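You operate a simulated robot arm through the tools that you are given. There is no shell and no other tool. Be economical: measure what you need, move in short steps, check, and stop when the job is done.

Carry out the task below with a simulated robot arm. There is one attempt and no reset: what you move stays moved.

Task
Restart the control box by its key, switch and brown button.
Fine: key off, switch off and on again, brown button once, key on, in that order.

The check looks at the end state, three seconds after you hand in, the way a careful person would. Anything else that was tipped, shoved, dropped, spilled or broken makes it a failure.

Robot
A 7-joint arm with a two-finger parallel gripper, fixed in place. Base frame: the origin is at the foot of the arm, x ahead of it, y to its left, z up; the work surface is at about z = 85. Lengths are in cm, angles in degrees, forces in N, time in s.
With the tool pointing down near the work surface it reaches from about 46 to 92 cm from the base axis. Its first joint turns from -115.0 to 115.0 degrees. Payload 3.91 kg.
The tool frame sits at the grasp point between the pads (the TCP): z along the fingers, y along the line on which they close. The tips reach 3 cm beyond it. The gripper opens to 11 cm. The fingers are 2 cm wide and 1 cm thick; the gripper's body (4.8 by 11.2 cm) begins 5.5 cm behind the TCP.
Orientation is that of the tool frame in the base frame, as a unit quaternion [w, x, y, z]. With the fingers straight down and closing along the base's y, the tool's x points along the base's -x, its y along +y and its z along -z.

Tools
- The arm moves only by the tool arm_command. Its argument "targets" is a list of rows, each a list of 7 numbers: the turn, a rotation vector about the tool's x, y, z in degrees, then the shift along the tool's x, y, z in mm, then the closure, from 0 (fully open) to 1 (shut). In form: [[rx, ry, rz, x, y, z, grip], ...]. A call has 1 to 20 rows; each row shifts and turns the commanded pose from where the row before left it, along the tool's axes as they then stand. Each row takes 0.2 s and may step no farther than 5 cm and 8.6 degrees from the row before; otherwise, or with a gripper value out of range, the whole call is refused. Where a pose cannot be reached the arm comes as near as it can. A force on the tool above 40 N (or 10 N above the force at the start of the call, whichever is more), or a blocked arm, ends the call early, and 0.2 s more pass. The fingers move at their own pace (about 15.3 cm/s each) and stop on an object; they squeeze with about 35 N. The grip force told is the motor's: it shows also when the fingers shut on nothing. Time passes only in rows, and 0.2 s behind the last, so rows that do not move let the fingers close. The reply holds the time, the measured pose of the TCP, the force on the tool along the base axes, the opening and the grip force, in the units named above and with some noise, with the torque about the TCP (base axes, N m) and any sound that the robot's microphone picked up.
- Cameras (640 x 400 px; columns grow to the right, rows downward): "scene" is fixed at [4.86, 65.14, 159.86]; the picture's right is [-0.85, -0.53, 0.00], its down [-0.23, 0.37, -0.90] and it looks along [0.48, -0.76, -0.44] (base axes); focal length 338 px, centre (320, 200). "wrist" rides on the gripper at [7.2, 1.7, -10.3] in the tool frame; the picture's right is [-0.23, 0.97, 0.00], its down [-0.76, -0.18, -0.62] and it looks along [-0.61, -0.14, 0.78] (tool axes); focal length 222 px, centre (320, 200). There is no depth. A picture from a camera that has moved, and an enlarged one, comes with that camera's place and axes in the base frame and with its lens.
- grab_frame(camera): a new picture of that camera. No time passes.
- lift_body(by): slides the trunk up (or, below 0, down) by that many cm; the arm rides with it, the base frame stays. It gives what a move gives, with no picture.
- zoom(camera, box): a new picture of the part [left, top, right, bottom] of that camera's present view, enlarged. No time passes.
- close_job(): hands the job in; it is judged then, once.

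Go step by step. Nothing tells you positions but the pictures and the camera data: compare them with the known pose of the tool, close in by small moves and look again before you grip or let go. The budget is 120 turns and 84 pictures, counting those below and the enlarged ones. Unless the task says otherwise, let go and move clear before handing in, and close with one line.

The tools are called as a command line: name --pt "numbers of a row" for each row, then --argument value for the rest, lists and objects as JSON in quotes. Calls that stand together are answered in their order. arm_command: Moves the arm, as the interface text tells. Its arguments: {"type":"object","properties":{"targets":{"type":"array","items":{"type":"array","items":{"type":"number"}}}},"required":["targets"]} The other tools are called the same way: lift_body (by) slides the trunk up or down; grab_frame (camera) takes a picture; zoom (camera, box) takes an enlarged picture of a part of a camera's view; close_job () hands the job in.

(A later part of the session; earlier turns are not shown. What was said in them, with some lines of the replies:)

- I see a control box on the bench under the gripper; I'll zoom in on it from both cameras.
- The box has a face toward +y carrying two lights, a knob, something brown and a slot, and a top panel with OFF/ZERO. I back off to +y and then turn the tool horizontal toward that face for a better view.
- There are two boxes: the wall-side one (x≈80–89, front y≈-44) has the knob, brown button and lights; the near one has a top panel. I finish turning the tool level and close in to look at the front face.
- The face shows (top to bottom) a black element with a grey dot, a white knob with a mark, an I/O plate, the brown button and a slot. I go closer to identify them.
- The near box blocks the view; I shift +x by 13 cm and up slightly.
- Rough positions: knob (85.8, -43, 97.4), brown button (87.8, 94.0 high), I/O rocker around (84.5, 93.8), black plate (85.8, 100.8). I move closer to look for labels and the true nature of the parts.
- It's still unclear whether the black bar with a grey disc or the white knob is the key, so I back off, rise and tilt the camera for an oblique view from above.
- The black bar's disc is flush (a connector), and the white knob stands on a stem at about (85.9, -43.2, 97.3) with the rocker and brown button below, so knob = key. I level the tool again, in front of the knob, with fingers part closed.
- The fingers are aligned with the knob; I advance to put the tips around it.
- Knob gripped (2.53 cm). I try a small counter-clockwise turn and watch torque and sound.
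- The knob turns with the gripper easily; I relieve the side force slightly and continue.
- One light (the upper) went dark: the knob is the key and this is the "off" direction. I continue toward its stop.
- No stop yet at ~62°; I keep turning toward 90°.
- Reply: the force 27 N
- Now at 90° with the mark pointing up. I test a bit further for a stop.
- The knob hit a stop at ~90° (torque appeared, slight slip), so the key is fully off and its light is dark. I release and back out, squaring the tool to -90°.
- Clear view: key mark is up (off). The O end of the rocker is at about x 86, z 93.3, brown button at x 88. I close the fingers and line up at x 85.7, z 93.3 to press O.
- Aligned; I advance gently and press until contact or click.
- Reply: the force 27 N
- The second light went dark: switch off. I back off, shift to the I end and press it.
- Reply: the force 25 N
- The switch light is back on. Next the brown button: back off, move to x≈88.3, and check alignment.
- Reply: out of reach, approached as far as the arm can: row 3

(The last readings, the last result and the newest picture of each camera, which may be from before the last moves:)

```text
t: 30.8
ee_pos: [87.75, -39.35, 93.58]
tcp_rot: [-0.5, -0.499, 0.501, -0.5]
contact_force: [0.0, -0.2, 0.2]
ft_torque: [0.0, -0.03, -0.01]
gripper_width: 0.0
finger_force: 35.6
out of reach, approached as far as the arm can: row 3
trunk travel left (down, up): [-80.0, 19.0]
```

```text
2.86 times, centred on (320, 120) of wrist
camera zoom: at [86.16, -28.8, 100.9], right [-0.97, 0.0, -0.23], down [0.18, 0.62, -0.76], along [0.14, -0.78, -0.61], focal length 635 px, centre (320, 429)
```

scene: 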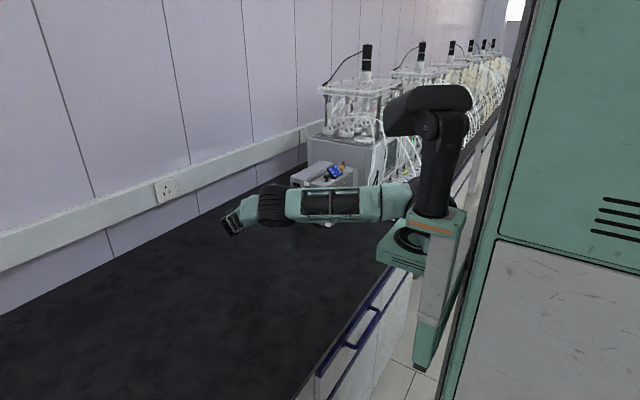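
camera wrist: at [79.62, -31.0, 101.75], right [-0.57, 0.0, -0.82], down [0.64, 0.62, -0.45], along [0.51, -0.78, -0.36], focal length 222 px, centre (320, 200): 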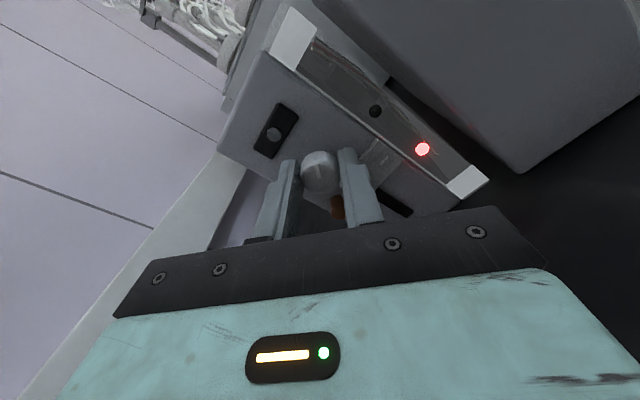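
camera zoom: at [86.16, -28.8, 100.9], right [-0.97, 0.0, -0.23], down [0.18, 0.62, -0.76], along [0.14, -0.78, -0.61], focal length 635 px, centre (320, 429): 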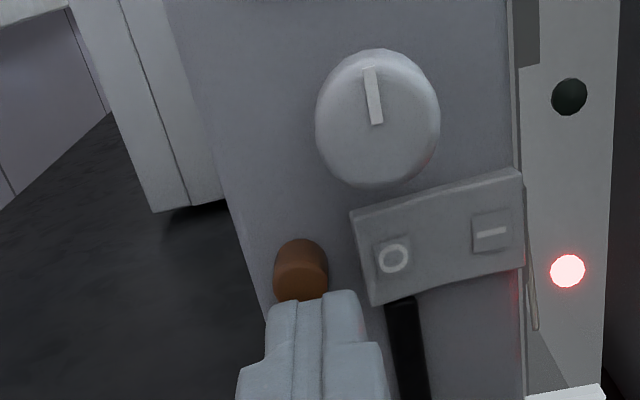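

The arm is near its x limit here, so I yaw the tool by 12° to bring the tip onto the button (x≈88.4) and check.

arm_command --pt "6 0 0 0 0 0 1" --pt "6 0 0 0 0 0 1" --pt "0 0 0 0 0 0 1"

zoom --camera "wrist" --box '[220, 50, 420, 190]'

```text
t: 31.6
ee_pos: [87.88, -39.27, 93.88]
tcp_rot: [0.445, 0.549, -0.445, 0.549]
contact_force: [0.8, 0.2, -0.5]
ft_torque: [0.02, -0.03, 0.03]
gripper_width: 0.03
finger_force: 34.8
trunk travel left (down, up): [-80.0, 19.0]
```

```text
2.86 times, centred on (320, 120) of wrist
camera zoom: at [84.0, -29.32, 100.94], right [-0.95, -0.2, -0.23], down [0.04, 0.65, -0.76], along [0.3, -0.74, -0.61], focal length 635 px, centre (320, 429)
```

zoom: 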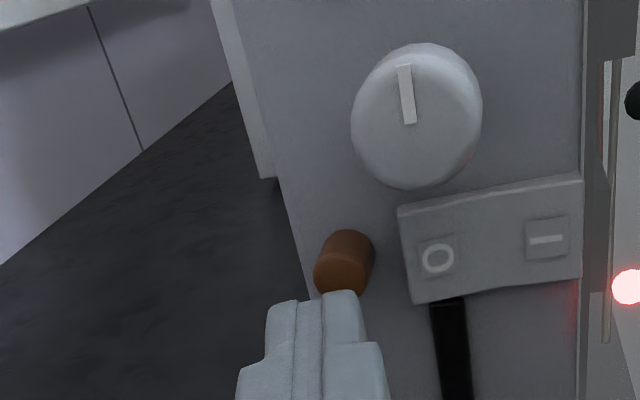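

arm_command --pt "0 0 0 0 2.9 13.7 1" --pt "0 0 0 0 0.6 2.9 1" --pt "0 0 0 0 0.6 2.9 1" --pt "0 0 0 0 0.4 2 1" --pt "0 0 0 0 0 0 1"

zoom --camera "wrist" --box '[220, 50, 420, 190]'

```text
t: 32.8
ee_pos: [87.83, -41.37, 93.65]
tcp_rot: [0.445, 0.55, -0.445, 0.55]
contact_force: [-0.3, 1.3, 0.0]
ft_torque: [-0.07, 0.01, 0.04]
gripper_width: 0.0
finger_force: 35.2
trunk travel left (down, up): [-80.0, 19.0]
```

```text
2.86 times, centred on (320, 120) of wrist
camera zoom: at [84.09, -31.51, 100.87], right [-0.95, -0.2, -0.23], down [0.04, 0.65, -0.76], along [0.3, -0.74, -0.61], focal length 635 px, centre (320, 429)
```

zoom: 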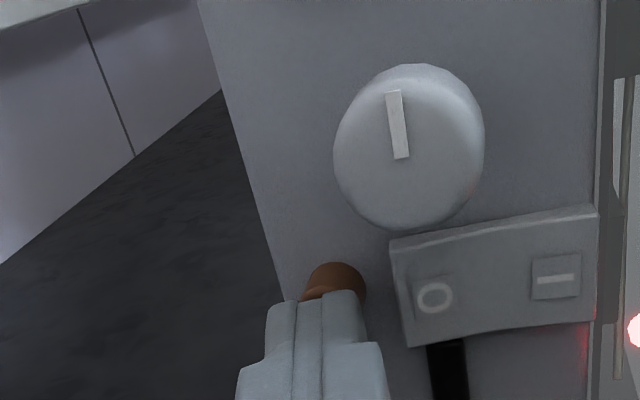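

Contact is just starting; I press on steadily, once.

arm_command --pt "0 0 0 0 0.4 2 1" --pt "0 0 0 0 0.4 2 1" --pt "0 0 0 0 0.4 2 1" --pt "0 0 0 0 0 0 1"

zoom --camera "wrist" --box '[220, 50, 420, 190]'

```text
t: 33.8
ee_pos: [87.88, -42.08, 93.65]
tcp_rot: [0.445, 0.549, -0.445, 0.55]
contact_force: [-1.4, 2.4, 1.1]
ft_torque: [-0.04, -0.04, -0.05]
gripper_width: 0.0
finger_force: 35.5
trunk travel left (down, up): [-80.0, 19.0]
heard: click
```

```text
2.86 times, centred on (320, 120) of wrist
camera zoom: at [84.1, -32.15, 100.86], right [-0.95, -0.2, -0.23], down [0.04, 0.65, -0.76], along [0.3, -0.74, -0.61], focal length 635 px, centre (320, 429)
```

zoom: 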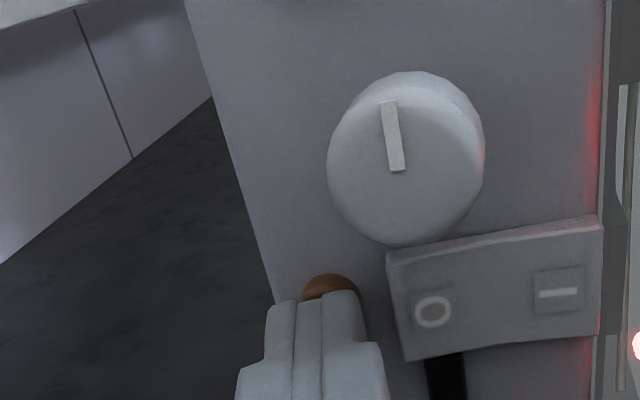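

Click heard: the brown button has been pressed once. I retreat straight out, unyaw and return to the knob's axis for the final key turn.

arm_command --pt "0 0 0 0 -6 -30 1" --pt "0 0 0 0 -8 -40 1" --pt "-6 0 0 0 0 0 1" --pt "-6 0 0 0 0 0 1" --pt "0 0 0 20 10 0 0.68" --pt "0 0 0 18 10 0 0.68" --pt "0 0 0 0 0 0 0.68"

zoom --camera "wrist" --box '[200, 30, 420, 200]'

```text
t: 35.4
ee_pos: [85.84, -35.0, 97.55]
tcp_rot: [0.501, 0.499, -0.5, 0.5]
contact_force: [1.0, 1.4, -1.0]
ft_torque: [0.0, -0.02, 0.0]
gripper_width: 3.52
finger_force: 0.2
trunk travel left (down, up): [-80.0, 19.0]
```

```text
2.35 times, centred on (310, 115) of wrist
camera zoom: at [83.99, -24.46, 104.79], right [-0.97, 0.0, -0.23], down [0.18, 0.62, -0.76], along [0.14, -0.78, -0.61], focal length 523 px, centre (344, 400)
```

zoom: 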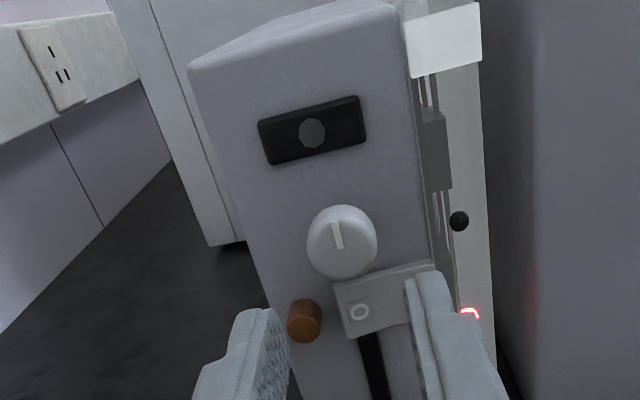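

Everything as expected; I advance to the knob and grip it.

arm_command --pt "0 0 0 0 0 25 0.68" --pt "0 0 0 0 0 25 0.68" --pt "0 0 0 0 0 10 0.68" --pt "0 0 0 0 0 4.5 0.68" --pt "0 0 0 0 0 0 0.68" --pt "0 0 0 0 0 0 0.8" --pt "0 0 0 0 0 0 0.8"

zoom --camera "wrist" --box '[240, 60, 400, 200]'

```text
t: 37.0
ee_pos: [85.78, -41.25, 97.44]
tcp_rot: [-0.5, -0.5, 0.5, -0.5]
contact_force: [1.9, -2.2, 0.2]
ft_torque: [0.08, 0.0, 0.12]
gripper_width: 2.55
finger_force: 45.0
trunk travel left (down, up): [-80.0, 19.0]
```

```text
2.86 times, centred on (320, 130) of wrist
camera zoom: at [84.06, -30.87, 104.66], right [-0.97, 0.0, -0.23], down [0.18, 0.62, -0.76], along [0.14, -0.78, -0.61], focal length 635 px, centre (320, 400)
```

zoom: 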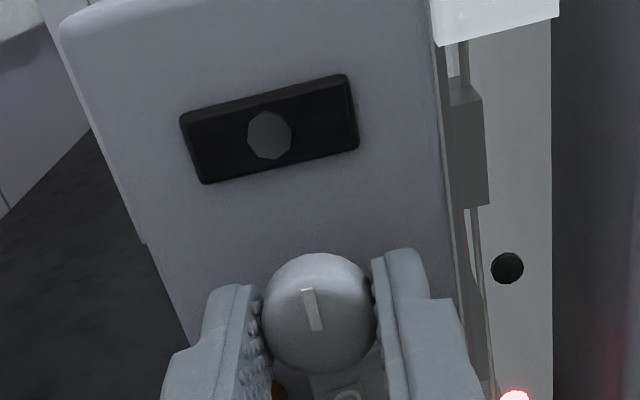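

Gripped. I turn it back clockwise in stages, watching forces.

arm_command --pt "0 0 6 0 0 0 0.8" --pt "0 0 6 0 0 0 0.8" --pt "0 0 6 0 0 0 0.8" --pt "0 0 6 0 0 0 0.8" --pt "0 0 0 0 0 0 0.8"

```text
t: 38.2
ee_pos: [85.83, -41.32, 97.5]
tcp_rot: [0.384, 0.385, -0.593, 0.594]
contact_force: [4.2, -6.6, -1.0]
ft_torque: [0.05, -0.01, 0.11]
gripper_width: 2.55
finger_force: 45.5
trunk travel left (down, up): [-80.0, 19.0]
```

arm_command --pt "0 0 6 0 0 0 0.8" --pt "0 0 6 0 0 0 0.8" --pt "0 0 6 0 0 0 0.8" --pt "0 0 6 0 0 0 0.8" --pt "0 0 0 0 0 0 0.8"

```text
t: 39.4
ee_pos: [85.85, -41.36, 97.47]
tcp_rot: [-0.254, -0.252, 0.661, -0.66]
contact_force: [1.9, -4.3, -1.5]
ft_torque: [0.21, 0.0, 0.21]
gripper_width: 2.58
finger_force: 44.7
trunk travel left (down, up): [-80.0, 19.0]
```

arm_command --pt "0 0 6 0 0 0 0.8" --pt "0 0 6 0 0 0 0.8" --pt "0 0 6 0 0 0 0.8" --pt "0 0 6 0 0 0 0.8" --pt "0 0 6 0 0 0 0.8" --pt "0 0 6 0 0 0 0.8" --pt "0 0 0 0 0 0 0.8"

zoom --camera "wrist" --box '[240, 60, 400, 200]'

```text
t: 41.0
ee_pos: [85.77, -41.28, 97.52]
tcp_rot: [-0.037, -0.036, 0.707, -0.706]
contact_force: [3.1, -3.6, -5.8]
ft_torque: [0.2, 0.03, -0.12]
gripper_width: 2.55
finger_force: 44.6
trunk travel left (down, up): [-80.0, 19.0]
```

```text
2.86 times, centred on (320, 130) of wrist
camera zoom: at [78.39, -30.86, 96.52], right [0.13, 0.0, -0.99], down [0.78, 0.62, 0.1], along [0.62, -0.78, 0.08], focal length 635 px, centre (320, 400)
```

zoom: 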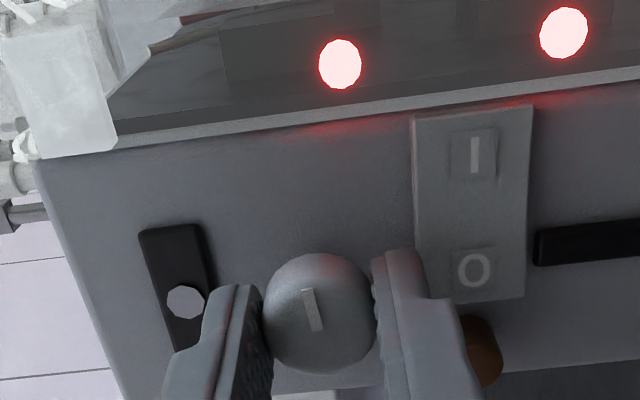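

Both lights are lit again; the key is about 6° short of where it started. I finish the turn to the stop.

arm_command --pt "0 0 4 0 0 0 0.8" --pt "0 0 4 0 0 0 0.8" --pt "0 0 0 0 0 0 0.8"

```text
t: 41.8
ee_pos: [85.84, -41.32, 97.58]
tcp_rot: [0.011, 0.013, 0.707, -0.707]
contact_force: [-1.8, -3.1, -5.4]
ft_torque: [0.11, 0.42, -0.27]
gripper_width: 2.57
finger_force: 45.0
trunk travel left (down, up): [-80.0, 19.0]
```

The stop is reached (torque 0.42). I relax, open and retreat, then check.

arm_command --pt "0 0 -2 0 0 0 0.7" --pt "0 0 0 0 0 0 0.68" --pt "0 0 0 0 0 0 0.68" --pt "0 0 0 0 0 -25 0.68" --pt "0 0 0 0 0 -40 0.68" --pt "0 0 0 0 0 -40 0.68" --pt "0 0 0 0 0 -40 0.68" --pt "0 0 0 0 0 0 0.68"

zoom --camera "wrist" --box '[260, 60, 440, 180]'

zoom --camera "scene" --box '[270, 140, 390, 235]'

```text
t: 43.6
ee_pos: [85.86, -26.69, 97.4]
tcp_rot: [0.001, -0.001, -0.707, 0.707]
contact_force: [-0.1, 0.4, -0.3]
ft_torque: [-0.01, 0.0, -0.03]
gripper_width: 3.54
finger_force: 0.1
trunk travel left (down, up): [-80.0, 19.0]
```

```text
3.33 times, centred on (350, 120) of wrist
camera zoom: at [78.57, -16.3, 95.71], right [0.23, 0.0, -0.97], down [0.76, 0.62, 0.18], along [0.61, -0.78, 0.14], focal length 740 px, centre (220, 467)
```

zoom: 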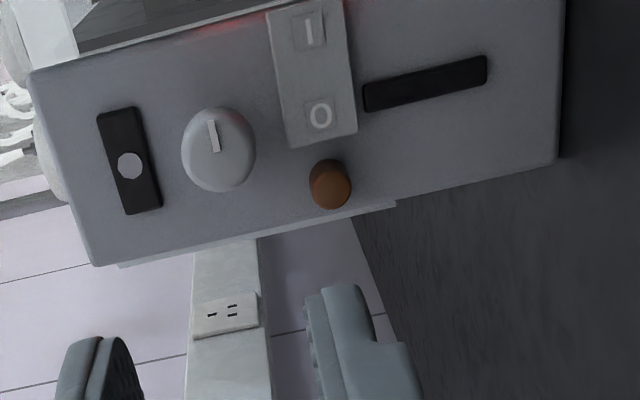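

```text
4.21 times, centred on (330, 188) of scene
camera zoom: at [4.86, 65.14, 159.86], right [-0.85, -0.53, 0.0], down [-0.23, 0.37, -0.9], along [0.48, -0.76, -0.44], focal length 1423 px, centre (278, 253)
```

zoom: 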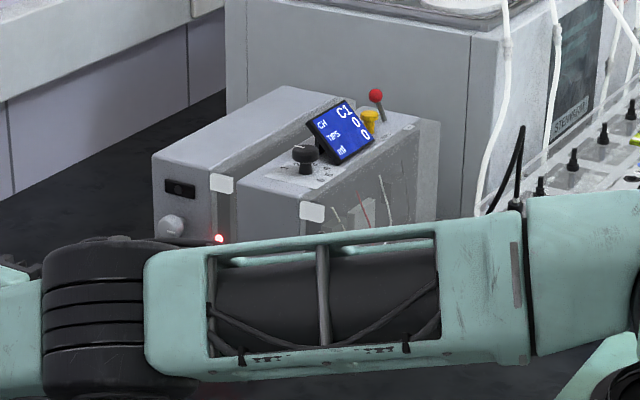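

The key is back at its start position with its light on, the switch is at I, the button has been released and the arm is clear. I hand in.

close_job

```text
The job is handed in.
```

I restarted the control box in the order you gave: key off, switch off and on, brown button once, key on. Both red lights were lit again after the last key turn, and neither box looked moved or disturbed. I took the white knob to be the key, and its light going out and coming back on as I turned it supports that.
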